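You operate a simulated robot arm through the tools that you are given. There is no shell and no other tool. Be economical: measure what you need, move in short steps, check, and stop when the job is done.

You run a simulated two-armed robot. Do the job below in one go: nothing can be reset, and whatever is moved stays where it is left.

JOB
Put the grey pad on the top of the hold table away on the top of the spill kit table. Fetch the white pad and set it on the top of the hold table. Take the large jug and put it on the sheet on the bottom shelf of the grey shelf unit. Fetch the yellow paint pot and set it on the top of cabinet four. Fetch the blue paint pot and set it on the top of the desk. Take the 500 g brass weight from the second shelf from the bottom of the grey shelf unit and put it on the black tray. Any order will do. Set down upright: large jug, yellow paint pot, blue paint pot, brass weight.

It is judged by the outcome, as a careful person would: the job done as asked, and still so three seconds after it is handed in. It fails if anything else is knocked over, pushed out of place, dropped, spilled or broken. Flat cloth is picked up by pressing the open fingertips on it (5 to 10 N) and closing them slowly along it; thin cloth reads only 2 to 8 mm in the jaws.

ROBOT AND FRAMES
Two 7-joint arms with two-finger parallel grippers on one trunk, on a base that drives. Base frame: it is fixed to the floor where the robot stands at the start and does not move with it; the origin is under the middle of the robot, x ahead of it, y to its left, z up; the surface under the hand at the start is at about z = 800. Lengths are in mm, angles in rad, forces in N, time in s.
The left shoulder is at the start at [20, 113, 1172], the right one opposite. With the tool pointing down near the work surface each hand reaches from about 220 to 600 mm from the robot's upright axis, wherever it stands, measured 20 degrees to its own side. Places, roughly: black tray (24x20x4 cm) [-5700, -5000, 800]; blue paint pot [-5500, -5000, 1250]; brass weight [-5500, -5000, 750]; grey pad [500, 0, 750]; large jug [-1750, -4750, 1000]; sheet (24x20x1 cm) [-5700, -5000, 400]; top of cabinet four [-7100, -2100, 1400]; top of the desk [-4500, -2100, 800]; top of the hold table [500, 300, 800]; top of the spill kit table [600, -3400, 800]; white pad [500, -3500, 750]; yellow paint pot [-5500, -4750, 1250]. Payload 1.57 kg a hand.
The TCP of each hand is the grasp point between the finger pads, 30 mm short of the fingertips. In the tool frame z runs along the fingers and y along their closing line. Largest opening 80 mm; finger width 17, thickness 12; the body of the gripper, 40 by 82 mm, starts 80 mm behind the TCP.
Orientation is told as [roll, pitch, yaw] about the base's x, y, z axes, in that order, counted from this pose: with the fingers straight down and closing along the base's y, the tool's x points along the base's -x, its y along +y and its z along -z.

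CONTROLS
- The arms move only by the tool apply_moves. It takes "left_rows", "right_rows" or both (then of equal length, played together; a hand with none holds still); each is a list of rows, each an object of numbers (a shift or turn left out is 0, a gripper value left out holds the last): "x", "y", "z": the shift along the base's x, y, z in mm; "wx", "wy", "wz": the turn, a rotation vector about the base's x, y, z in rad. In form: [{"x": .., "y": .., "z": .., "wx": .., "wy": .., "wz": ..}, ...]. A call has 1 to 10 rows; each row shifts and turns the commanded pose from where the row before left it. "left_hand" and "right_hand" are, for a hand that has rows, the closure, from 0 (fully open) to 1 (shut), set as the call begins (left out, the last holds). Rows are played at 5 a second. More than 50 mm and 0.15 rad between two rows, or a gripper value outside its range, and nothing of the call is played. Where a pose cannot be reached the arm comes as near as it can. A force on the tool above 40 N (or 10 N above the force at the start of the call, whichever is more), or a blocked arm, ends the call early, and 0.2 s more pass. Each finger travels about 45 mm/s and halts on what it meets, pressing with about 21 N; the grip force reading is that of the motor and also rises with nothing between the fingers. The clock runs only during rows and for 0.2 s after the last one: add rows that do not move to give the fingers time. The reply holds the time, the measured pose of the TCP, the force on the tool along the base axes, the opening and the grip force, in the units named above and with some noise, with the torque about the TCP (base axes, N m) and any sound that the robot's microphone picked up.
- Cameras (640 x 400 px; columns grow to the right, rows downward): "scene" is now at [96, 3.7, 1288.8]; the picture's right is [0.05, -1.00, 0.00], its down [-0.65, -0.03, -0.76] and it looks along [0.76, 0.04, -0.65] (base axes); focal length 230 px, centre (320, 200). "left" rides on the left gripper at [72, 7, -122] in its tool frame; the picture's right is [-0.09, 1.00, 0.00], its down [-0.84, -0.08, -0.54] and it looks along [-0.54, -0.05, 0.84] (tool axes); focal length 238 px, centre (320, 200). "right" rides on the right gripper at [72, -7, -122] in its tool frame; the picture's right is [0.09, 1.00, 0.00], its down [-0.84, 0.08, -0.54] and it looks along [-0.54, 0.05, 0.84] (tool axes); focal length 238 px, centre (320, 200). There is no depth. A picture from a camera that has moved, and an enlarged one, comes with that camera's place and axes in the base frame and with its lens.
- snapshot(camera): a new picture of that camera. The clock stands still meanwhile.
- raise_lower(by): slides the trunk up (or, below 0, down) by that many mm; the arms and the scene camera ride with it, the base frame stays. It gives what a move gives, with no picture.
- roll_base(legs): drives the robot by 1 to 6 legs, each [ahead, left, turn to the left] in mm, mm and rad, along the robot's own axes; the way and the turn of a leg run together, so that a leg with both is an arc; at most 1500 mm and 3.142 rad a leg. The arms and the cameras ride along, it lands a little off, and it stops where it bumps. It gives what a move gives.
- aim_head(pan, tilt): turns the head with the scene camera to pan (to the left, within 1.396 rad either way) and tilt (down, from -0.506 to 1.204), counted from straight ahead of the robot. It gives what a move gives.
- inspect(camera, box): a new picture of the part [left, top, right, bottom] of that camera's present view, enlarged. The clock stands still meanwhile.
- job_done(): hands the job in; it is judged then, once.

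Go step by step. Nothing tells you exact positions but the pictures and the camera data: compare them with the known pose of the tool, close in by small moves and look again before you grip or let go. The budget is 186 turns and 166 pictures, counting those below and the enlarged ones. Unless the task says otherwise, let go and move clear before handing in, and close with one line.

The tools are called by a JSON object that holds its "api" and its "payload". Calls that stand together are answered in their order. apply_moves: Moves the arms, as the interface text tells. Its arguments: {"type":"object","properties":{"left_rows":{"type":"array","items":{"type":"object","properties":{"x":{"type":"number"},"y":{"type":"number"},"z":{"type":"number"},"wx":{"type":"number"},"wy":{"type":"number"},"wz":{"type":"number"}}}},"left_hand":{"type":"number"},"right_rows":{"type":"array","items":{"type":"object","properties":{"x":{"type":"number"},"y":{"type":"number"},"z":{"type":"number"},"wx":{"type":"number"},"wy":{"type":"number"},"wz":{"type":"number"}}}},"right_hand":{"type":"number"}},"required":[]} The other tools are called the same way: raise_lower (by) slides the trunk up or down; roll_base (legs) drives the base; aim_head (pan, tilt) turns the head that bears the scene camera; snapshot (camera) takes a picture; inspect (camera, box) takes an enlarged picture of a part of a camera's view; job_done () hands the job in.

At the start:

```text
t: 0.0
left_position: [433.0, 346.8, 1123.3]
left_tool_rot: [0.0, 0.0, 0.002]
left_force: [1.4, 0.2, -0.6]
left_moment: [0.01, -0.01, 0.0]
left_width: 79.8
left_grasp_force: 0.0
right_position: [460.1, -38.3, 1087.5]
right_tool_rot: [0.0, 0.0, 0.002]
right_force: [-0.3, -0.5, -0.7]
right_moment: [0.01, 0.01, -0.01]
right_width: 79.9
right_grasp_force: 0.1
trunk travel left (down, up): [-225.0, 345.0]
robot x, y, heading: [0.4, 4.8, 0.005]
head pan, tilt: [0.052, 0.712]
```

scene: 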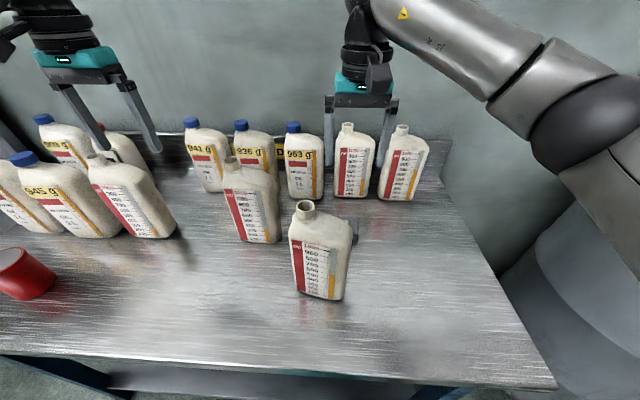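
right: 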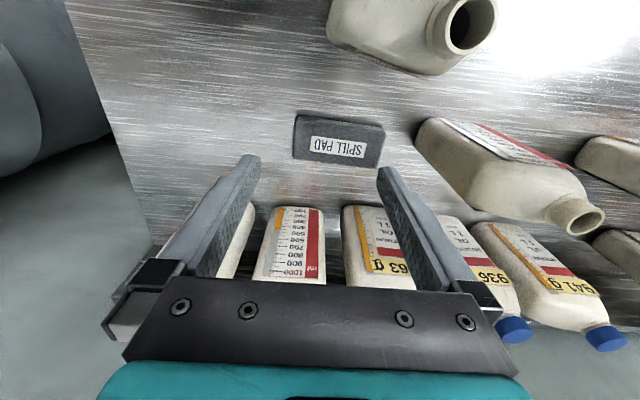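
left: 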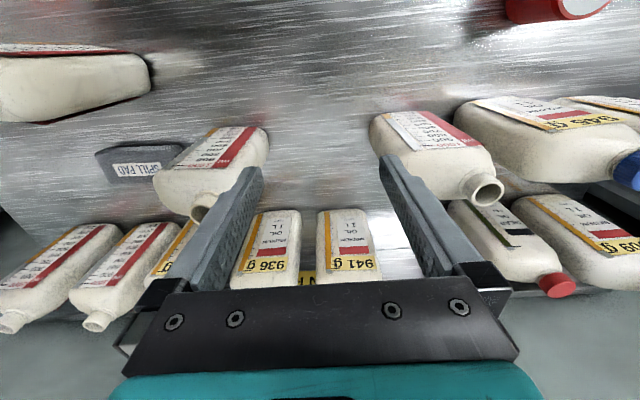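

The grey pad lies among bottles on the hold table, near (517, 0). I'll look at it closer first.

{"api": "inspect", "payload": {"camera": "right", "box": [240, 80, 480, 230]}}

{"api": "inspect", "payload": {"camera": "scene", "box": [180, 100, 460, 310]}}

{"api": "inspect", "payload": {"camera": "left", "box": [60, 100, 300, 250]}}

```text
2.67 times, centred on (360, 155) of right
camera zoom: at [387.4, -45.7, 1210.5], right [-0.09, 1.0, 0.0], down [0.84, 0.08, 0.54], along [0.54, 0.05, -0.84], focal length 636 px, centre (213, 320)
```

zoom: 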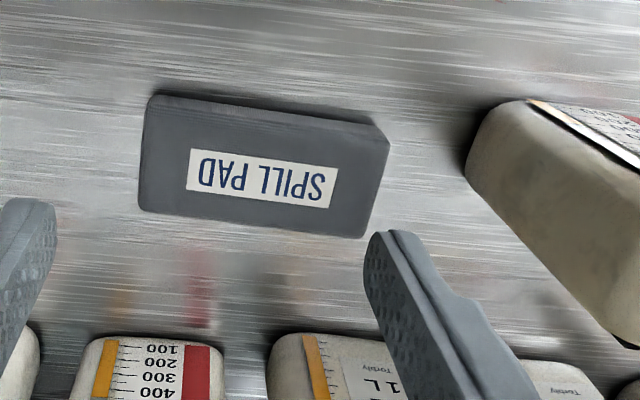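

```text
1.90 times, centred on (320, 205) of scene
camera zoom: at [96.0, 3.7, 1288.8], right [0.05, -1.0, 0.0], down [-0.65, -0.03, -0.76], along [0.76, 0.04, -0.65], focal length 439 px, centre (320, 190)
```

zoom: 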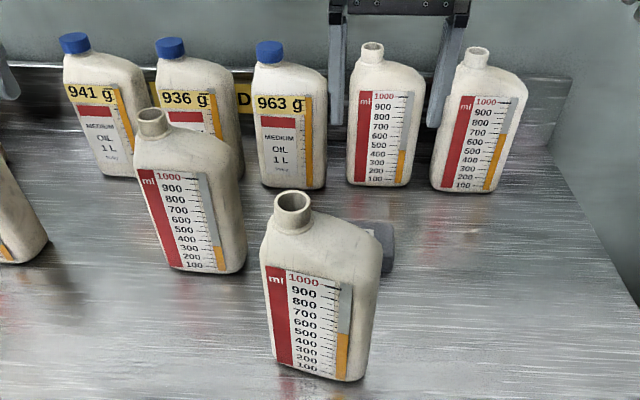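

```text
2.67 times, centred on (180, 175) of left
camera zoom: at [361.5, 353.8, 1244.9], right [0.09, 1.0, 0.0], down [0.84, -0.08, 0.54], along [0.54, -0.05, -0.84], focal length 636 px, centre (693, 267)
```

zoom: 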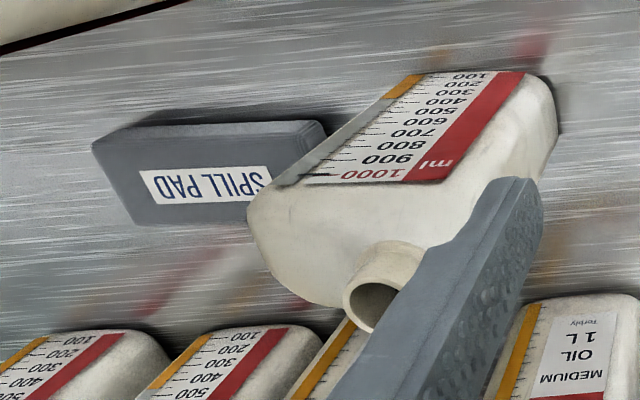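

The pad is a block of about 145×64×40 mm, with its top at z≈840 and its centre near (519, −4), the long side along y. I'll raise the right hand, turn it to close along x with the camera away from the left bottle, and check.

{"api": "apply_moves", "payload": {"right_rows": [{"z": 40}, {"z": 20, "wz": 0.14}, {"wz": 0.14}, {"wz": 0.14}, {"wz": 0.14}, {"wz": 0.14}, {"wz": 0.14}, {"wz": 0.14}, {"wz": 0.14}, {"wz": 0.14}], "right_hand": 0}}

{"api": "apply_moves", "payload": {"right_rows": [{"wz": 0.14}, {"wz": 0.135}, {"x": 20, "y": 10}, {"x": 20, "y": 12}, {"x": 19, "y": 12}, {}]}}

{"api": "snapshot", "payload": {"camera": "right"}}

{"api": "snapshot", "payload": {"camera": "scene"}}

```text
t: 2.2
left_position: [434.3, 345.6, 1120.7]
left_tool_rot: [0.0, -0.001, -0.003]
left_force: [0.5, 0.6, -0.4]
left_moment: [0.01, 0.06, 0.03]
left_width: 79.8
left_grasp_force: 0.1
right_position: [370.1, -16.1, 1130.1]
right_tool_rot: [-0.001, 0.0, 1.26]
right_force: [0.0, -0.7, -0.3]
right_moment: [0.0, 0.05, -0.01]
right_width: 80.2
right_grasp_force: 0.1
right hand out of reach, approached as far as the arm can: row 8, 9, 10
trunk travel left (down, up): [-225.0, 345.0]
robot x, y, heading: [4.0, 0.0, -0.002]
head pan, tilt: [0.052, 0.712]
```

```text
t: 3.6
left_position: [432.7, 347.5, 1121.7]
left_tool_rot: [-0.002, 0.001, 0.0]
left_force: [1.0, 0.6, -0.4]
left_moment: [0.03, 0.0, 0.02]
left_width: 80.0
left_grasp_force: 0.1
right_position: [315.5, 39.4, 1113.2]
right_tool_rot: [-0.002, -0.001, 1.532]
right_force: [0.6, -0.4, -0.3]
right_moment: [0.01, 0.01, 0.01]
right_width: 80.2
right_grasp_force: 0.1
right hand out of reach, approached as far as the arm can: row 1, 2, 3, 4, 5
trunk travel left (down, up): [-225.0, 345.0]
robot x, y, heading: [-2.0, 0.3, 0.001]
head pan, tilt: [0.052, 0.712]
```

```text
159 pictures are left
camera right: at [317.1, -33.8, 1235.8], right [-1.0, -0.05, 0.0], down [-0.05, 0.84, 0.54], along [-0.03, 0.54, -0.84], focal length 238 px, centre (320, 200)
```

right: 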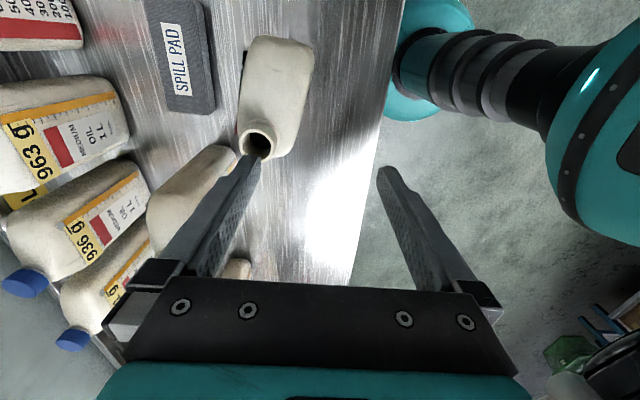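

```text
158 pictures are left
camera scene: at [96.0, 3.5, 1288.8], right [0.05, -1.0, 0.0], down [-0.65, -0.03, -0.76], along [0.76, 0.04, -0.65], focal length 230 px, centre (320, 200)
```

scene: 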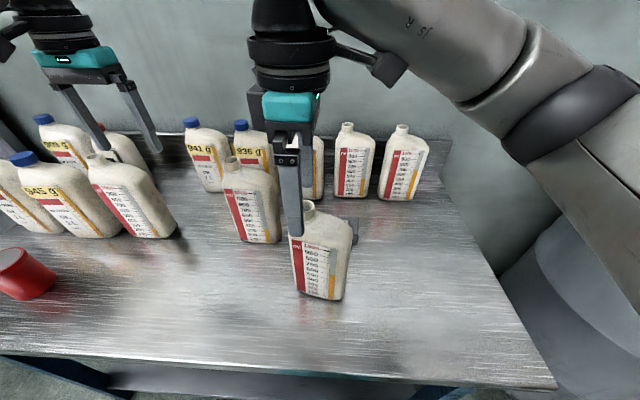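

That turn direction shortens the reach. I'll rotate back the other way.

{"api": "apply_moves", "payload": {"right_rows": [{"z": 10, "wz": -0.14}, {"wz": -0.145}, {"wz": -0.145}, {"wz": -0.145}, {"wz": -0.145}, {"wz": -0.145}, {"wz": -0.145}, {"wz": -0.145}, {"wz": -0.145}, {"wz": -0.145}]}}

{"api": "apply_moves", "payload": {"right_rows": [{"wz": -0.145}, {"wz": -0.145}, {"wz": -0.145}, {"wz": -0.145}, {"wz": -0.145}, {"wz": -0.145}, {"wz": -0.145}, {"wz": -0.145}, {"wz": -0.145}, {"wz": -0.145}]}}

```text
t: 5.8
left_position: [432.9, 346.5, 1120.4]
left_tool_rot: [0.001, 0.002, -0.001]
left_force: [-0.8, 0.1, -0.5]
left_moment: [-0.02, 0.0, 0.01]
left_width: 79.7
left_grasp_force: 0.1
right_position: [313.9, 38.7, 1124.3]
right_tool_rot: [0.0, 0.001, 0.087]
right_force: [-0.6, -1.0, 0.1]
right_moment: [-0.01, -0.01, 0.0]
right_width: 79.9
right_grasp_force: 0.0
trunk travel left (down, up): [-225.0, 345.0]
robot x, y, heading: [0.1, 0.7, 0.001]
head pan, tilt: [0.052, 0.712]
```

```text
t: 8.0
left_position: [433.5, 346.8, 1122.1]
left_tool_rot: [0.002, -0.001, 0.0]
left_force: [-0.3, 0.6, -0.6]
left_moment: [0.04, 0.03, 0.01]
left_width: 80.0
left_grasp_force: 0.1
right_position: [315.3, 38.0, 1124.8]
right_tool_rot: [-0.001, 0.001, -1.365]
right_force: [0.0, -0.3, -0.2]
right_moment: [-0.02, 0.03, -0.02]
right_width: 80.1
right_grasp_force: 0.1
trunk travel left (down, up): [-225.0, 345.0]
robot x, y, heading: [1.1, 0.0, 0.0]
head pan, tilt: [0.052, 0.712]
```

{"api": "apply_moves", "payload": {"right_rows": [{"z": 10, "wz": -0.12}, {"x": 40, "y": -8, "wz": -0.12}, {"x": 45, "y": -10}, {"x": 45, "y": -10}, {"x": 45, "y": -10}, {"x": 29, "y": -4}, {}]}}

{"api": "snapshot", "payload": {"camera": "right"}}

{"api": "snapshot", "payload": {"camera": "scene"}}

{"api": "snapshot", "payload": {"camera": "left"}}

```text
t: 9.6
left_position: [433.5, 347.3, 1122.5]
left_tool_rot: [0.002, 0.001, 0.0]
left_force: [0.4, -0.2, -0.6]
left_moment: [0.0, 0.0, 0.02]
left_width: 80.0
left_grasp_force: 0.1
right_position: [518.2, -3.6, 1133.6]
right_tool_rot: [0.003, -0.001, -1.601]
right_force: [0.3, 0.1, -0.5]
right_moment: [-0.02, -0.03, 0.0]
right_width: 79.9
right_grasp_force: 0.1
trunk travel left (down, up): [-225.0, 345.0]
robot x, y, heading: [-2.0, -0.9, 0.003]
head pan, tilt: [0.052, 0.712]
```

```text
157 pictures are left
camera right: at [512.5, 68.5, 1256.2], right [1.0, 0.06, 0.0], down [0.05, -0.84, 0.54], along [0.04, -0.54, -0.84], focal length 238 px, centre (320, 200)
```

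right: 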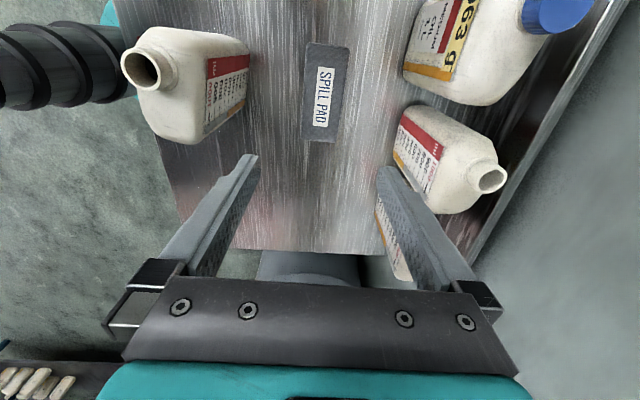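

```text
156 pictures are left
camera scene: at [96.0, 3.3, 1288.8], right [0.05, -1.0, 0.0], down [-0.65, -0.03, -0.76], along [0.76, 0.04, -0.65], focal length 230 px, centre (320, 200)
```

scene: 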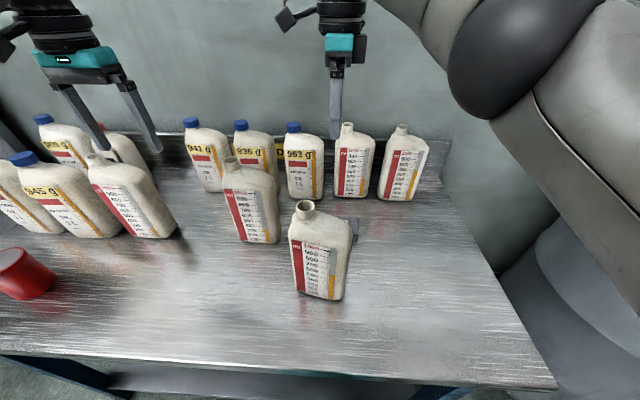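

```text
155 pictures are left
camera left: at [361.6, 353.5, 1245.0], right [0.09, 1.0, 0.0], down [0.84, -0.08, 0.54], along [0.54, -0.05, -0.84], focal length 238 px, centre (320, 200)
```

left: 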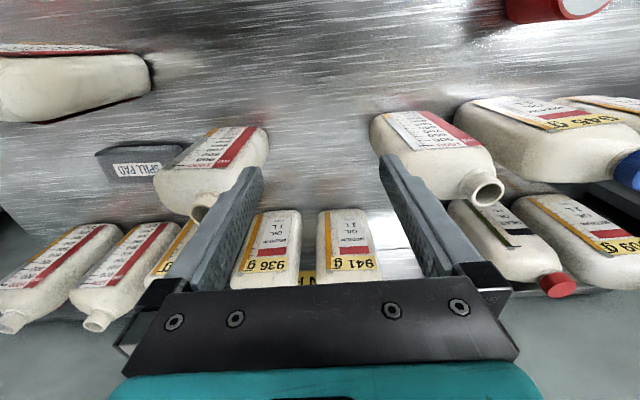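

{"api": "apply_moves", "payload": {"right_rows": [{"x": 4, "z": -45}, {"z": -45}, {"z": -45}, {"z": -35}, {}]}}

{"api": "snapshot", "payload": {"camera": "right"}}

{"api": "snapshot", "payload": {"camera": "scene"}}

{"api": "inspect", "payload": {"camera": "left", "box": [60, 60, 300, 210]}}

```text
t: 10.8
left_position: [434.1, 345.6, 1120.8]
left_tool_rot: [0.0, -0.001, 0.0]
left_force: [0.1, 0.4, -1.1]
left_moment: [-0.02, -0.03, -0.02]
left_width: 80.2
left_grasp_force: 0.1
right_position: [523.8, -2.4, 963.4]
right_tool_rot: [0.0, -0.001, -1.6]
right_force: [-0.6, 0.6, 0.1]
right_moment: [-0.04, -0.01, -0.01]
right_width: 80.2
right_grasp_force: 0.1
trunk travel left (down, up): [-225.0, 345.0]
robot x, y, heading: [2.0, -0.8, -0.0]
head pan, tilt: [0.052, 0.712]
```

```text
154 pictures are left
camera right: at [517.1, 69.6, 1086.8], right [1.0, 0.06, 0.0], down [0.05, -0.84, 0.54], along [0.03, -0.54, -0.84], focal length 238 px, centre (320, 200)
```

right: 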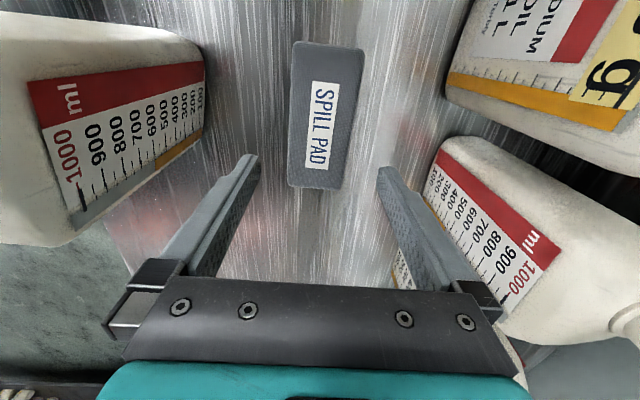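

```text
153 pictures are left
camera scene: at [96.0, 3.7, 1288.8], right [0.05, -1.0, 0.0], down [-0.65, -0.03, -0.76], along [0.76, 0.04, -0.65], focal length 230 px, centre (320, 200)
```

scene: 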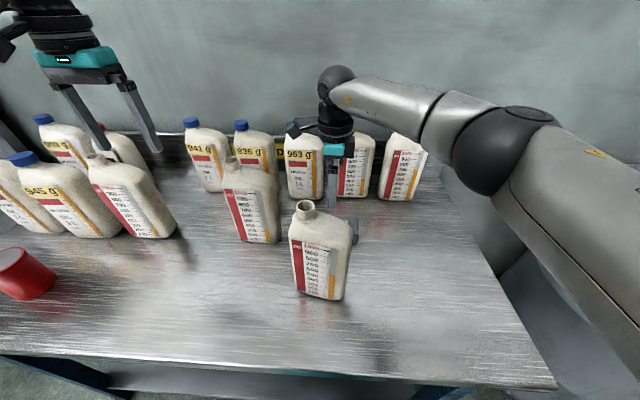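

```text
2.67 times, centred on (180, 135) of left
camera zoom: at [361.5, 353.8, 1245.0], right [0.09, 1.0, 0.0], down [0.84, -0.08, 0.54], along [0.54, -0.05, -0.84], focal length 636 px, centre (693, 373)
```

zoom: 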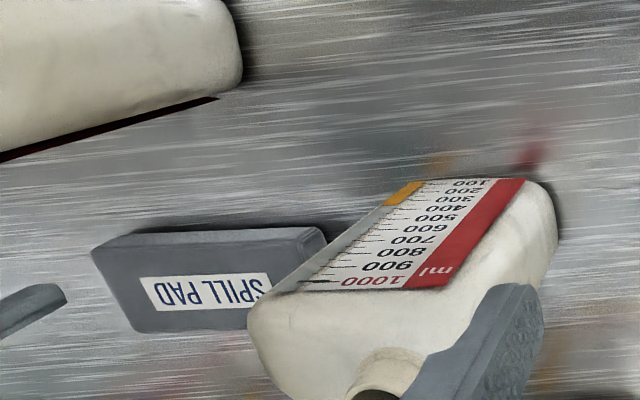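

The pad centre is about (522, 0) and the hand is well aligned over it. I'll descend in two stages.

{"api": "apply_moves", "payload": {"right_rows": [{"x": -1, "y": 2, "z": -30}, {"z": -30}, {"z": -25}, {}]}}

{"api": "snapshot", "payload": {"camera": "right"}}

```text
t: 11.8
left_position: [433.9, 346.7, 1122.3]
left_tool_rot: [0.001, 0.001, 0.0]
left_force: [-0.6, 0.1, 1.5]
left_moment: [0.04, 0.03, 0.04]
left_width: 79.7
left_grasp_force: 0.2
right_position: [522.2, -1.6, 880.6]
right_tool_rot: [-0.002, 0.0, -1.6]
right_force: [0.7, 0.3, 0.4]
right_moment: [-0.05, 0.01, -0.01]
right_width: 79.9
right_grasp_force: 0.1
trunk travel left (down, up): [-225.0, 345.0]
robot x, y, heading: [-2.3, 2.0, -0.001]
head pan, tilt: [0.052, 0.712]
```

```text
151 pictures are left
camera right: at [515.7, 69.9, 1002.8], right [1.0, 0.06, 0.0], down [0.05, -0.84, 0.54], along [0.03, -0.54, -0.84], focal length 238 px, centre (320, 200)
```

right: 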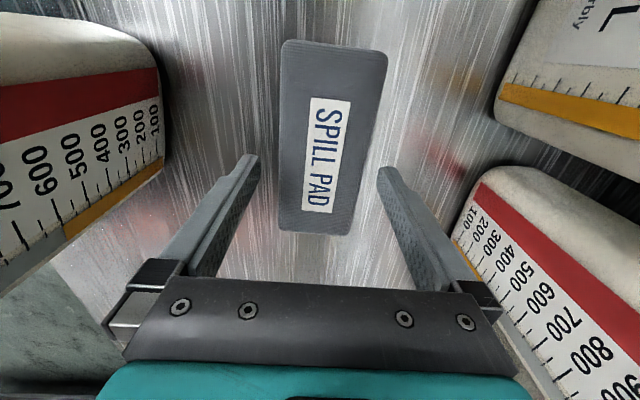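

{"api": "apply_moves", "payload": {"right_rows": [{"x": -1, "z": -20}, {"z": -15}, {"z": -8}, {}]}}

{"api": "apply_moves", "payload": {"right_rows": [{}, {}, {}, {}], "right_hand": 1}}

{"api": "snapshot", "payload": {"camera": "right"}}

```text
t: 12.8
left_position: [433.2, 347.8, 1121.6]
left_tool_rot: [-0.001, 0.0, 0.001]
left_force: [0.3, -0.2, 0.6]
left_moment: [-0.02, 0.04, 0.0]
left_width: 80.3
left_grasp_force: 0.0
right_position: [520.4, -2.0, 836.5]
right_tool_rot: [0.0, 0.0, -1.602]
right_force: [-0.7, 0.6, 0.3]
right_moment: [0.02, 0.01, -0.01]
right_width: 80.0
right_grasp_force: 0.0
trunk travel left (down, up): [-225.0, 345.0]
robot x, y, heading: [-1.0, 3.1, -0.008]
head pan, tilt: [0.052, 0.712]
```

```text
t: 13.8
left_position: [433.4, 347.2, 1122.9]
left_tool_rot: [0.001, -0.002, 0.001]
left_force: [0.4, 0.8, 0.2]
left_moment: [-0.01, -0.01, 0.0]
left_width: 80.1
left_grasp_force: 0.0
right_position: [519.8, -1.5, 836.5]
right_tool_rot: [0.001, 0.002, -1.601]
right_force: [-0.3, 0.4, -0.7]
right_moment: [0.02, -0.04, 0.05]
right_width: 67.3
right_grasp_force: 20.9
trunk travel left (down, up): [-225.0, 345.0]
robot x, y, heading: [1.4, 1.8, -0.001]
head pan, tilt: [0.052, 0.712]
```

```text
150 pictures are left
camera right: at [514.1, 69.8, 958.7], right [1.0, 0.06, 0.0], down [0.05, -0.84, 0.54], along [0.03, -0.54, -0.84], focal length 238 px, centre (320, 200)
```

right: 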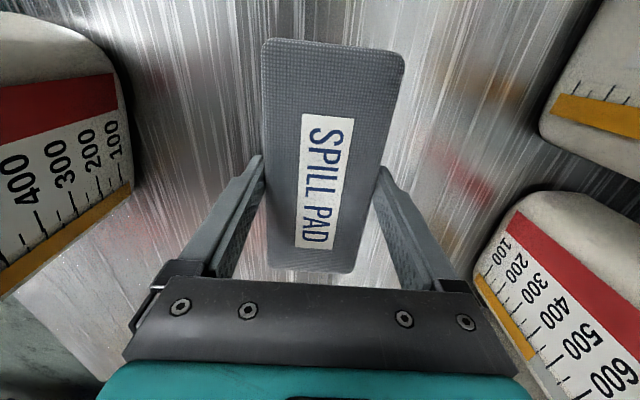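

Gripped at 67 mm. Lifting straight up above the bottles.

{"api": "apply_moves", "payload": {"right_rows": [{"z": 20}, {"z": 40}, {"z": 40}, {"z": 40}, {"z": 40}, {"z": 40}, {"z": 40}, {"z": 30}, {}]}}

{"api": "snapshot", "payload": {"camera": "scene"}}

```text
t: 15.8
left_position: [434.1, 347.3, 1121.7]
left_tool_rot: [0.0, 0.0, 0.0]
left_force: [-0.5, 0.3, 0.4]
left_moment: [-0.03, -0.04, -0.03]
left_width: 79.8
left_grasp_force: 0.1
right_position: [519.3, -0.6, 1126.2]
right_tool_rot: [0.001, 0.001, -1.6]
right_force: [0.2, 0.8, -0.9]
right_moment: [-0.03, -0.02, -0.01]
right_width: 0.0
right_grasp_force: 21.4
trunk travel left (down, up): [-225.0, 345.0]
robot x, y, heading: [1.7, -0.5, -0.004]
head pan, tilt: [0.052, 0.712]
```

```text
149 pictures are left
camera scene: at [96.1, 3.5, 1288.8], right [0.05, -1.0, 0.0], down [-0.65, -0.03, -0.76], along [0.76, 0.04, -0.65], focal length 230 px, centre (320, 200)
```

scene: 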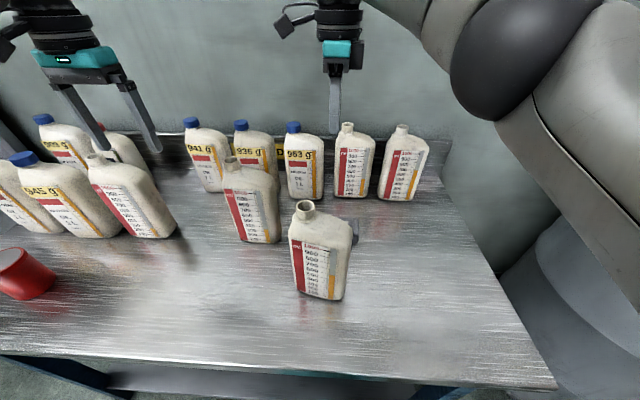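

The pad slipped out and still lies on the table. I'll look at it.

{"api": "snapshot", "payload": {"camera": "right"}}

{"api": "inspect", "payload": {"camera": "left", "box": [60, 60, 300, 210]}}

```text
148 pictures are left
camera right: at [512.6, 71.8, 1248.3], right [1.0, 0.06, 0.0], down [0.05, -0.84, 0.54], along [0.03, -0.54, -0.84], focal length 238 px, centre (320, 200)
```

right: 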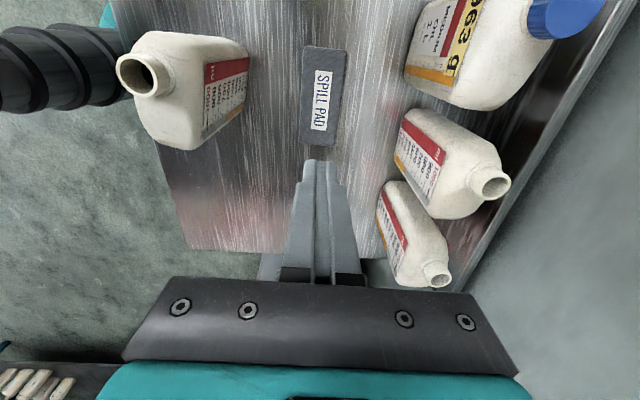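

```text
2.67 times, centred on (180, 135) of left
camera zoom: at [361.6, 353.7, 1244.9], right [0.09, 1.0, 0.0], down [0.84, -0.08, 0.54], along [0.54, -0.05, -0.84], focal length 636 px, centre (693, 373)
```

zoom: 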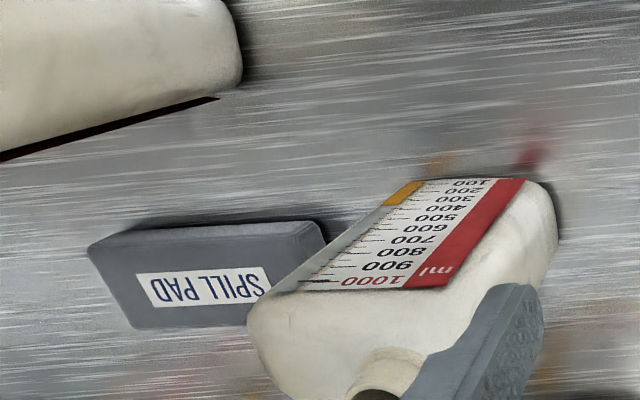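

Likely I gripped too shallow: the pad top is nearer 827. I'll go down again with the tips almost on the table, grip longer and lift gently.

{"api": "apply_moves", "payload": {"right_rows": [{"z": -40}, {"z": -45}, {"z": -45}, {"z": -45}, {"z": -45}, {}], "right_hand": 0}}

{"api": "snapshot", "payload": {"camera": "right"}}

```text
t: 17.2
left_position: [432.8, 347.0, 1122.5]
left_tool_rot: [-0.001, 0.002, 0.0]
left_force: [0.2, 0.9, 0.3]
left_moment: [0.01, 0.0, 0.0]
left_width: 80.2
left_grasp_force: 0.1
right_position: [519.9, 0.7, 907.1]
right_tool_rot: [0.0, -0.001, -1.6]
right_force: [0.8, 0.1, 0.5]
right_moment: [0.0, 0.0, 0.02]
right_width: 80.1
right_grasp_force: 0.0
trunk travel left (down, up): [-225.0, 345.0]
robot x, y, heading: [1.2, 0.8, -0.006]
head pan, tilt: [0.052, 0.712]
```

```text
146 pictures are left
camera right: at [514.0, 72.6, 1029.8], right [1.0, 0.06, 0.0], down [0.05, -0.84, 0.54], along [0.03, -0.54, -0.84], focal length 238 px, centre (320, 200)
```

right: 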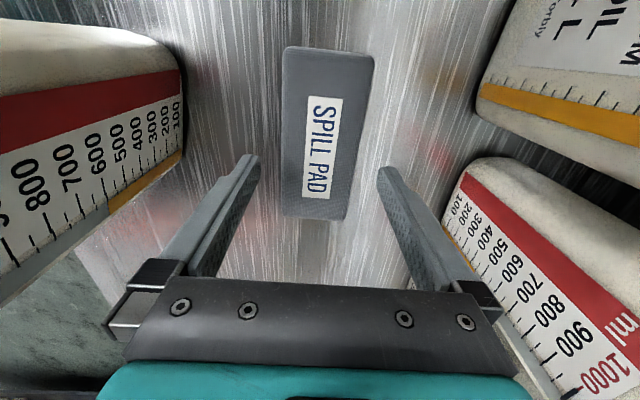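

{"api": "apply_moves", "payload": {"right_rows": [{"x": -1, "y": -4, "z": -30}, {"z": -30}, {"z": -12}, {"z": -4}, {}]}}

{"api": "apply_moves", "payload": {"right_rows": [{"z": -1}, {}, {}, {}, {}, {}, {}], "right_hand": 1}}

{"api": "apply_moves", "payload": {"right_rows": [{"z": 3}, {"z": 5}, {"z": 6}, {"z": 8}, {"z": 8}, {}]}}

```text
t: 18.4
left_position: [433.5, 346.4, 1121.3]
left_tool_rot: [0.0, -0.001, -0.001]
left_force: [0.3, -0.2, 0.0]
left_moment: [0.0, -0.01, 0.02]
left_width: 79.8
left_grasp_force: 0.0
right_position: [519.5, -4.3, 829.3]
right_tool_rot: [0.001, 0.001, -1.599]
right_force: [0.1, -1.1, 4.0]
right_moment: [-0.04, 0.19, 0.01]
right_width: 79.9
right_grasp_force: 0.0
trunk travel left (down, up): [-225.0, 345.0]
robot x, y, heading: [1.2, -2.8, -0.002]
head pan, tilt: [0.052, 0.712]
```

```text
t: 20.0
left_position: [431.9, 347.3, 1123.2]
left_tool_rot: [0.0, -0.003, -0.001]
left_force: [0.5, 0.6, 0.0]
left_moment: [0.0, 0.02, -0.01]
left_width: 79.9
left_grasp_force: 0.0
right_position: [518.6, -3.7, 829.9]
right_tool_rot: [0.0, 0.002, -1.601]
right_force: [1.2, 3.2, 21.6]
right_moment: [0.03, 0.86, 0.02]
right_width: 67.2
right_grasp_force: 21.2
trunk travel left (down, up): [-225.0, 345.0]
robot x, y, heading: [0.5, 3.0, 0.001]
head pan, tilt: [0.052, 0.712]
```

```text
t: 21.4
left_position: [433.5, 346.6, 1122.3]
left_tool_rot: [0.001, 0.0, 0.0]
left_force: [0.3, -0.2, 0.8]
left_moment: [0.03, 0.0, 0.01]
left_width: 79.8
left_grasp_force: 0.0
right_position: [517.9, -5.6, 858.5]
right_tool_rot: [0.0, 0.001, -1.601]
right_force: [0.5, 0.1, -1.5]
right_moment: [0.05, 0.01, 0.0]
right_width: 67.3
right_grasp_force: 20.9
trunk travel left (down, up): [-225.0, 345.0]
robot x, y, heading: [0.6, -2.8, -0.003]
head pan, tilt: [0.052, 0.712]
```

It holds this time, so I'll lift steadily.

{"api": "apply_moves", "payload": {"right_rows": [{"z": 12}, {"z": 18}, {"z": 22}, {"z": 25}, {"z": 25}, {"z": 25}, {"z": 25}, {"z": 25}, {"z": 25}, {"z": 20}]}}

{"api": "snapshot", "payload": {"camera": "right"}}

```text
t: 23.6
left_position: [432.6, 346.4, 1122.8]
left_tool_rot: [-0.001, -0.001, -0.001]
left_force: [0.2, -0.5, 0.3]
left_moment: [-0.02, 0.01, 0.0]
left_width: 80.1
left_grasp_force: 0.1
right_position: [519.6, -4.1, 1081.3]
right_tool_rot: [-0.001, -0.001, -1.601]
right_force: [0.0, -0.1, -0.5]
right_moment: [-0.03, -0.01, -0.01]
right_width: 67.4
right_grasp_force: 21.2
trunk travel left (down, up): [-225.0, 345.0]
robot x, y, heading: [-0.4, -1.1, 0.003]
head pan, tilt: [0.052, 0.712]
```

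```text
145 pictures are left
camera right: at [513.4, 66.7, 1204.4], right [1.0, 0.06, 0.0], down [0.05, -0.84, 0.54], along [0.03, -0.54, -0.84], focal length 238 px, centre (320, 200)
```

right: 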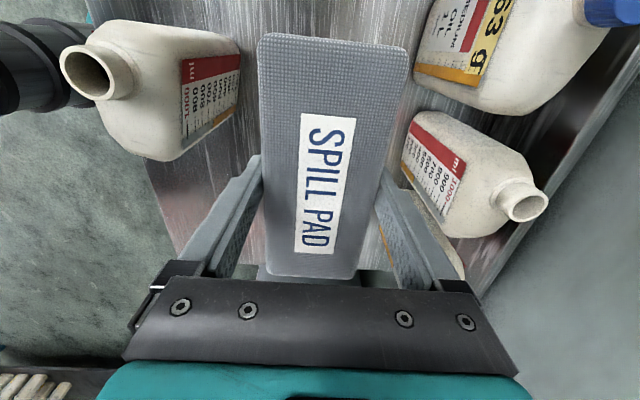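

Holding well. I'll raise the trunk a bit and look around to the right before driving.

{"api": "raise_lower", "payload": {"by": 80}}

{"api": "aim_head", "payload": {"pan": -1.2, "tilt": 0.25}}

{"api": "snapshot", "payload": {"camera": "scene"}}

```text
t: 24.8
left_position: [433.2, 346.4, 1202.1]
left_tool_rot: [0.0, 0.0, 0.0]
left_force: [-0.3, 0.8, -0.7]
left_moment: [-0.02, 0.04, 0.0]
left_width: 80.0
left_grasp_force: 0.1
right_position: [518.7, -4.4, 1161.7]
right_tool_rot: [-0.002, 0.0, -1.599]
right_force: [0.5, 0.4, -1.0]
right_moment: [0.01, -0.02, 0.02]
right_width: 67.5
right_grasp_force: 21.4
trunk travel left (down, up): [-305.0, 265.0]
robot x, y, heading: [-0.1, -1.8, 0.0]
head pan, tilt: [0.052, 0.712]
```

```text
t: 26.2
left_position: [433.9, 346.3, 1202.7]
left_tool_rot: [0.001, 0.001, 0.0]
left_force: [-0.1, -0.1, -1.0]
left_moment: [0.0, -0.02, 0.01]
left_width: 80.0
left_grasp_force: 0.0
right_position: [520.0, -5.2, 1161.7]
right_tool_rot: [-0.001, 0.001, -1.601]
right_force: [-0.3, 0.0, 0.2]
right_moment: [0.0, 0.02, 0.0]
right_width: 67.5
right_grasp_force: 21.0
trunk travel left (down, up): [-305.0, 265.0]
robot x, y, heading: [0.9, -1.1, 0.002]
head pan, tilt: [-1.201, 0.25]
```

```text
144 pictures are left
camera scene: at [45.6, -87.8, 1410.7], right [-0.93, -0.36, 0.0], down [-0.09, 0.23, -0.97], along [0.35, -0.9, -0.25], focal length 230 px, centre (320, 200)
```

scene: 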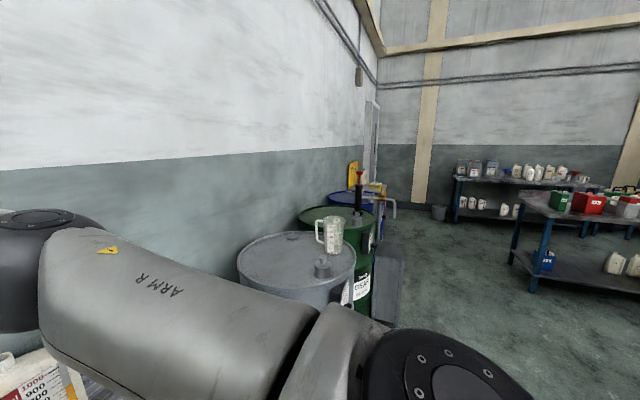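

The drums stick out to about x=200 near y=−1700, and a table stands at x<−1150. I'll back up, then move sideways between them.

{"api": "roll_base", "payload": {"legs": [[-550, 0, 0], [0, -1400, 0]]}}

{"api": "snapshot", "payload": {"camera": "scene"}}

{"api": "aim_head", "payload": {"pan": -0.6, "tilt": 0.4}}

{"api": "snapshot", "payload": {"camera": "scene"}}

```text
t: 36.0
left_position: [-117.3, -1075.1, 1201.7]
left_tool_rot: [-0.001, 0.0, -0.017]
left_force: [0.0, -0.3, 0.1]
left_moment: [0.03, 0.01, 0.01]
left_width: 79.9
left_grasp_force: 0.0
right_position: [-37.5, -1428.2, 1162.0]
right_tool_rot: [0.0, 0.0, -1.619]
right_force: [0.1, 0.6, -1.6]
right_moment: [-0.03, -0.02, 0.0]
right_width: 67.6
right_grasp_force: 20.9
trunk travel left (down, up): [-305.0, 265.0]
robot x, y, heading: [-558.4, -1416.9, -0.016]
head pan, tilt: [-1.201, 0.25]
```

```text
143 pictures are left
camera scene: at [-512.7, -1503.4, 1410.7], right [-0.94, -0.35, 0.0], down [-0.09, 0.23, -0.97], along [0.34, -0.91, -0.25], focal length 230 px, centre (320, 200)
```

scene: 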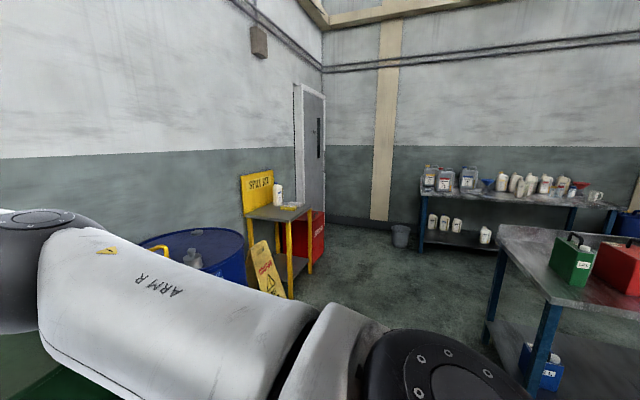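

```text
t: 37.0
left_position: [-117.7, -1076.5, 1202.1]
left_tool_rot: [-0.001, 0.0, -0.015]
left_force: [0.7, 0.0, -0.3]
left_moment: [0.02, 0.03, -0.02]
left_width: 80.1
left_grasp_force: 0.0
right_position: [-37.8, -1427.5, 1162.0]
right_tool_rot: [0.0, 0.0, -1.617]
right_force: [-0.3, -0.3, -0.9]
right_moment: [-0.01, -0.02, -0.03]
right_width: 67.4
right_grasp_force: 20.6
trunk travel left (down, up): [-305.0, 265.0]
robot x, y, heading: [-551.3, -1413.5, -0.012]
head pan, tilt: [-0.6, 0.4]
```

```text
142 pictures are left
camera scene: at [-469.5, -1469.2, 1396.7], right [-0.58, -0.82, 0.0], down [-0.32, 0.23, -0.92], along [0.75, -0.53, -0.39], focal length 230 px, centre (320, 200)
```

scene: 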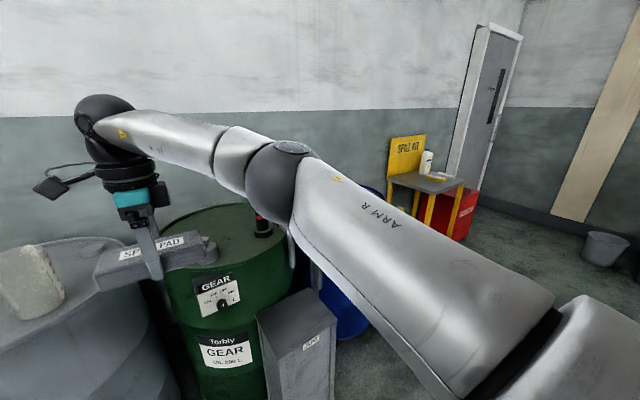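

I see the spill kit table, with its front edge at x≈370, y from −3630 to −3100, and a wet floor sign leaning at its left. I'll go in front of it, staying back.

{"api": "roll_base", "payload": {"legs": [[0, -1000, 0.012], [0, -950, 0]]}}

{"api": "aim_head", "payload": {"pan": 0, "tilt": 0.5}}

{"api": "snapshot", "payload": {"camera": "scene"}}

```text
t: 46.9
left_position: [-152.6, -3052.7, 1201.3]
left_tool_rot: [-0.002, 0.0, -0.009]
left_force: [0.3, -0.6, 0.8]
left_moment: [0.01, -0.02, 0.01]
left_width: 80.0
left_grasp_force: 0.0
right_position: [-69.5, -3405.8, 1161.7]
right_tool_rot: [0.0, 0.0, -1.609]
right_force: [0.2, -0.1, -1.2]
right_moment: [0.0, 0.01, 0.01]
right_width: 67.9
right_grasp_force: 21.4
trunk travel left (down, up): [-305.0, 265.0]
robot x, y, heading: [-589.0, -3396.5, -0.016]
head pan, tilt: [-0.6, 0.4]
```

```text
t: 47.9
left_position: [-153.3, -3053.8, 1202.2]
left_tool_rot: [0.0, 0.0, -0.009]
left_force: [-0.2, -0.3, 0.0]
left_moment: [0.0, -0.02, 0.01]
left_width: 80.1
left_grasp_force: 0.0
right_position: [-69.7, -3404.8, 1163.1]
right_tool_rot: [-0.001, 0.001, -1.611]
right_force: [-0.1, -0.6, -1.3]
right_moment: [0.01, 0.01, -0.01]
right_width: 67.6
right_grasp_force: 20.9
trunk travel left (down, up): [-305.0, 265.0]
robot x, y, heading: [-588.7, -3398.7, -0.008]
head pan, tilt: [0.0, 0.499]
```

```text
141 pictures are left
camera scene: at [-486.7, -3397.4, 1387.6], right [-0.01, -1.0, 0.0], down [-0.48, 0.0, -0.88], along [0.88, -0.01, -0.48], focal length 230 px, centre (320, 200)
```

scene: 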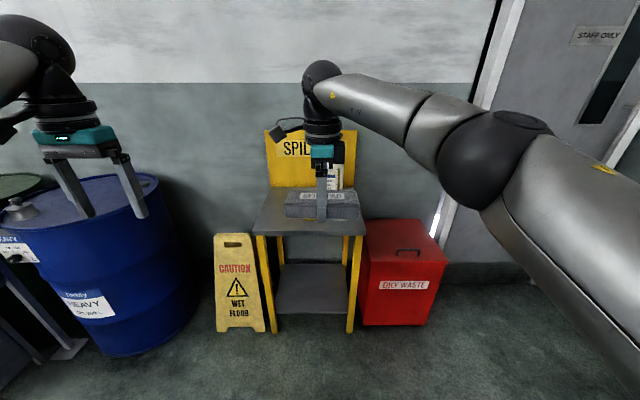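

The table top spans x 290–750, y −3590…−3135. I'll drive up to it, with about the same gap as at the hold table.

{"api": "roll_base", "payload": {"legs": [[600, 0, 0.01]]}}

{"api": "aim_head", "payload": {"pan": 0, "tilt": 0.8}}

{"api": "snapshot", "payload": {"camera": "scene"}}

{"api": "snapshot", "payload": {"camera": "left"}}

{"api": "snapshot", "payload": {"camera": "right"}}

```text
t: 51.3
left_position: [452.5, -3053.5, 1202.7]
left_tool_rot: [0.001, 0.001, -0.002]
left_force: [0.0, 0.2, 0.8]
left_moment: [0.0, 0.0, -0.02]
left_width: 80.1
left_grasp_force: 0.2
right_position: [535.9, -3404.6, 1161.8]
right_tool_rot: [-0.001, 0.0, -1.603]
right_force: [-0.7, 0.2, -0.7]
right_moment: [0.0, 0.02, 0.03]
right_width: 67.6
right_grasp_force: 20.9
trunk travel left (down, up): [-305.0, 265.0]
robot x, y, heading: [18.8, -3400.9, -0.004]
head pan, tilt: [0.0, 0.499]
```

```text
t: 52.1
left_position: [450.6, -3053.6, 1202.7]
left_tool_rot: [-0.001, 0.0, -0.004]
left_force: [0.4, 0.2, 0.0]
left_moment: [-0.02, 0.0, 0.01]
left_width: 80.2
left_grasp_force: 0.2
right_position: [536.2, -3405.2, 1161.0]
right_tool_rot: [-0.001, 0.001, -1.603]
right_force: [0.1, -0.3, -1.1]
right_moment: [0.03, 0.03, 0.02]
right_width: 67.4
right_grasp_force: 20.9
trunk travel left (down, up): [-305.0, 265.0]
robot x, y, heading: [13.8, -3405.3, -0.005]
head pan, tilt: [0.0, 0.799]
```

```text
140 pictures are left
camera scene: at [109.7, -3400.1, 1361.7], right [0.0, -1.0, 0.0], down [-0.72, 0.0, -0.7], along [0.7, 0.0, -0.72], focal length 230 px, centre (320, 200)
```

scene: 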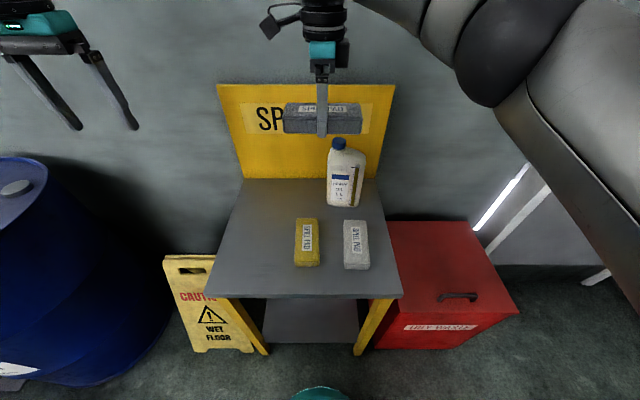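

```text
139 pictures are left
camera left: at [379.7, -3046.1, 1324.9], right [0.09, 1.0, 0.0], down [0.84, -0.08, 0.54], along [0.54, -0.05, -0.84], focal length 238 px, centre (320, 200)
```

left: 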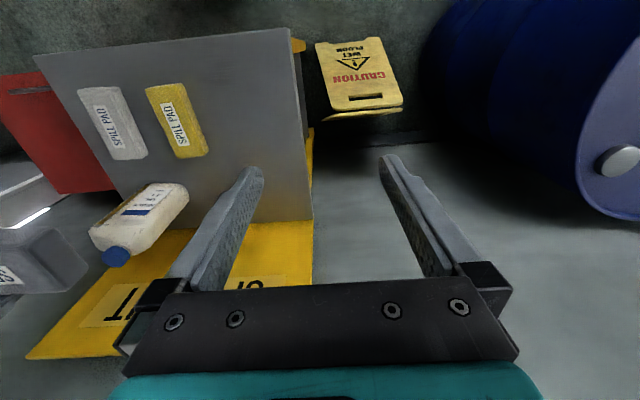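

```text
138 pictures are left
camera right: at [530.9, -3333.5, 1284.1], right [1.0, 0.06, 0.0], down [0.05, -0.84, 0.54], along [0.03, -0.54, -0.84], focal length 238 px, centre (320, 200)
```

right: 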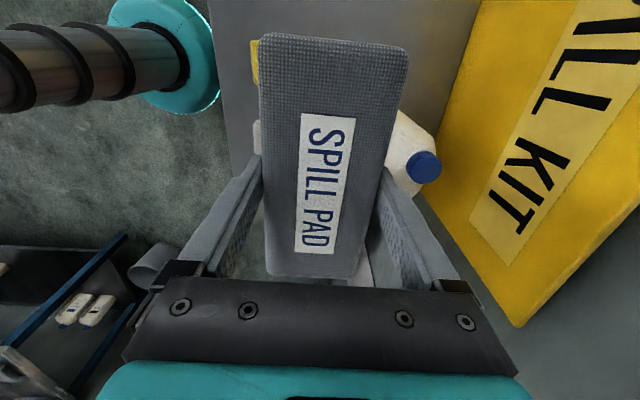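

White pad centre is about (477, −3497), yellow pad about (477, −3366), with free space on the left half of the table top. I'll shift the robot left so the right hand comes over (500, −3230).

{"api": "roll_base", "payload": {"legs": [[0, 175, 0]]}}

{"api": "snapshot", "payload": {"camera": "scene"}}

```text
t: 53.6
left_position: [451.5, -2877.7, 1202.6]
left_tool_rot: [0.0, 0.0, -0.001]
left_force: [0.4, 0.5, 0.5]
left_moment: [-0.03, -0.01, 0.01]
left_width: 80.1
left_grasp_force: 0.1
right_position: [537.6, -3228.9, 1160.6]
right_tool_rot: [0.0, 0.001, -1.602]
right_force: [0.1, 0.7, -0.8]
right_moment: [-0.02, 0.04, 0.0]
right_width: 67.4
right_grasp_force: 20.4
trunk travel left (down, up): [-305.0, 265.0]
robot x, y, heading: [18.3, -3229.4, 0.002]
head pan, tilt: [0.0, 0.799]
```

```text
137 pictures are left
camera scene: at [110.0, -3225.0, 1361.6], right [0.0, -1.0, 0.0], down [-0.72, 0.0, -0.7], along [0.7, 0.0, -0.72], focal length 230 px, centre (320, 200)
```

scene: 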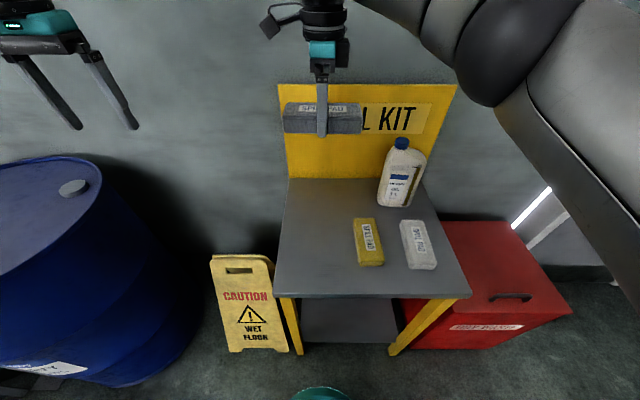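

Space on the left half is confirmed. I'll lower the trunk and then the hand.

{"api": "raise_lower", "payload": {"by": -80}}

{"api": "apply_moves", "payload": {"right_rows": [{"x": -10, "y": 8, "z": -30}, {"z": -40}, {"z": -40}, {"z": -40}, {"z": -40}, {"z": -30}, {}]}}

{"api": "snapshot", "payload": {"camera": "scene"}}

{"api": "snapshot", "payload": {"camera": "right"}}

```text
t: 54.7
left_position: [451.4, -2878.8, 1122.1]
left_tool_rot: [0.001, -0.002, -0.003]
left_force: [0.4, 0.0, -0.1]
left_moment: [-0.01, -0.01, -0.03]
left_width: 80.0
left_grasp_force: 0.2
right_position: [536.2, -3231.5, 1082.2]
right_tool_rot: [0.0, 0.002, -1.602]
right_force: [-0.2, -0.9, -0.4]
right_moment: [-0.04, 0.02, 0.04]
right_width: 67.7
right_grasp_force: 20.9
trunk travel left (down, up): [-225.0, 345.0]
robot x, y, heading: [19.5, -3225.9, -0.004]
head pan, tilt: [0.0, 0.799]
```

```text
t: 56.3
left_position: [451.5, -2879.4, 1121.9]
left_tool_rot: [0.0, 0.002, -0.003]
left_force: [0.2, 0.5, -0.3]
left_moment: [0.0, 0.03, 0.0]
left_width: 80.1
left_grasp_force: 0.0
right_position: [527.1, -3220.7, 861.2]
right_tool_rot: [0.0, 0.0, -1.602]
right_force: [0.7, 0.4, -0.4]
right_moment: [-0.04, 0.0, 0.0]
right_width: 67.5
right_grasp_force: 21.0
trunk travel left (down, up): [-225.0, 345.0]
robot x, y, heading: [17.6, -3226.4, 0.002]
head pan, tilt: [0.0, 0.799]
```

```text
136 pictures are left
camera scene: at [110.0, -3226.0, 1281.7], right [0.0, -1.0, 0.0], down [-0.72, 0.0, -0.7], along [0.7, 0.0, -0.72], focal length 230 px, centre (320, 200)
```

scene: 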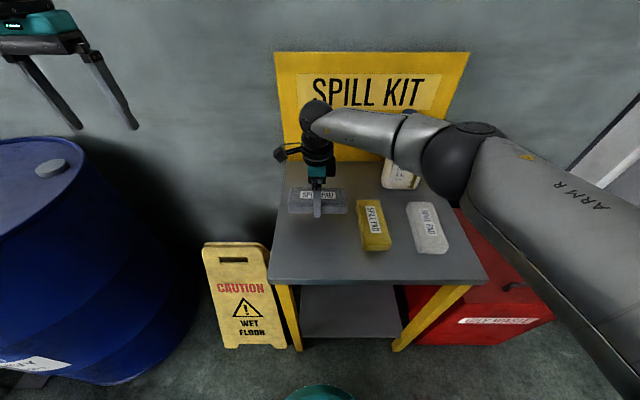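

```text
135 pictures are left
camera right: at [521.9, -3148.5, 983.6], right [1.0, 0.06, 0.0], down [0.05, -0.84, 0.54], along [0.03, -0.54, -0.84], focal length 238 px, centre (320, 200)
```

right: 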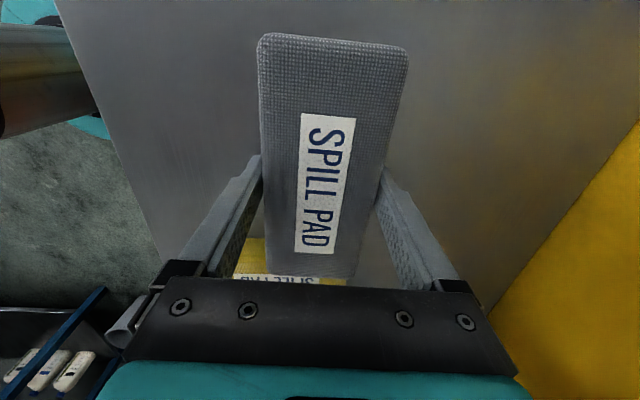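

{"api": "apply_moves", "payload": {"right_rows": [{"z": -12}, {"z": -8}, {"z": -5}, {"z": -3}, {}]}}

```text
t: 57.5
left_position: [452.3, -2879.6, 1122.6]
left_tool_rot: [0.0, 0.001, 0.001]
left_force: [0.8, -0.9, 0.0]
left_moment: [-0.02, 0.03, 0.0]
left_width: 80.3
left_grasp_force: 0.1
right_position: [528.1, -3221.8, 832.5]
right_tool_rot: [-0.001, 0.0, -1.602]
right_force: [-0.8, 0.4, -1.0]
right_moment: [-0.01, 0.02, -0.02]
right_width: 67.4
right_grasp_force: 21.5
trunk travel left (down, up): [-225.0, 345.0]
robot x, y, heading: [14.5, -3224.6, 0.002]
head pan, tilt: [0.0, 0.799]
```

{"api": "apply_moves", "payload": {"right_rows": [{"z": -2}, {"z": -1}, {}]}}

{"api": "apply_moves", "payload": {"right_rows": [{}, {}, {}, {"z": 10}, {"z": 30}, {"z": 40}, {"z": 40}, {"z": 40}, {"z": 40}, {"z": 40}], "right_hand": 0}}

{"api": "snapshot", "payload": {"camera": "right"}}

```text
t: 58.3
left_position: [452.2, -2877.8, 1121.9]
left_tool_rot: [-0.002, 0.001, -0.004]
left_force: [-0.8, -0.6, -0.1]
left_moment: [0.01, 0.01, 0.02]
left_width: 79.9
left_grasp_force: 0.0
right_position: [527.4, -3221.8, 830.9]
right_tool_rot: [-0.001, 0.0, -1.603]
right_force: [0.2, 1.0, -0.2]
right_moment: [0.01, 0.03, 0.01]
right_width: 67.5
right_grasp_force: 21.2
trunk travel left (down, up): [-225.0, 345.0]
robot x, y, heading: [15.8, -3222.1, -0.005]
head pan, tilt: [0.0, 0.799]
```

```text
t: 60.5
left_position: [450.8, -2877.7, 1123.8]
left_tool_rot: [0.0, 0.0, -0.001]
left_force: [1.6, -0.5, -0.2]
left_moment: [-0.02, 0.01, 0.01]
left_width: 79.9
left_grasp_force: 0.0
right_position: [527.0, -3223.1, 1072.2]
right_tool_rot: [0.0, -0.002, -1.603]
right_force: [-0.1, -0.5, -0.2]
right_moment: [-0.01, 0.02, 0.02]
right_width: 79.9
right_grasp_force: 0.0
trunk travel left (down, up): [-225.0, 345.0]
robot x, y, heading: [18.2, -3224.0, 0.005]
head pan, tilt: [0.0, 0.799]
```

```text
134 pictures are left
camera right: at [520.8, -3151.4, 1194.7], right [1.0, 0.06, 0.0], down [0.05, -0.84, 0.54], along [0.03, -0.54, -0.84], focal length 238 px, centre (320, 200)
```

right: 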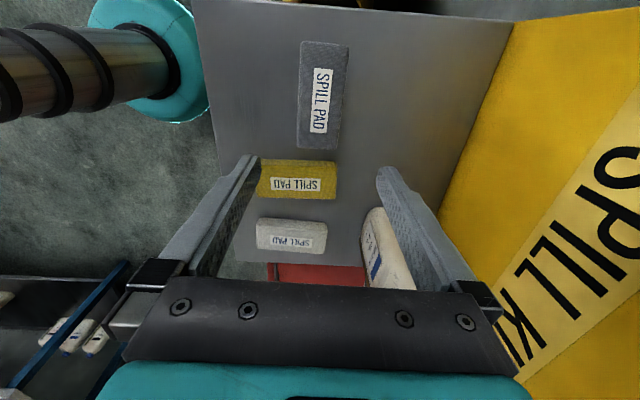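

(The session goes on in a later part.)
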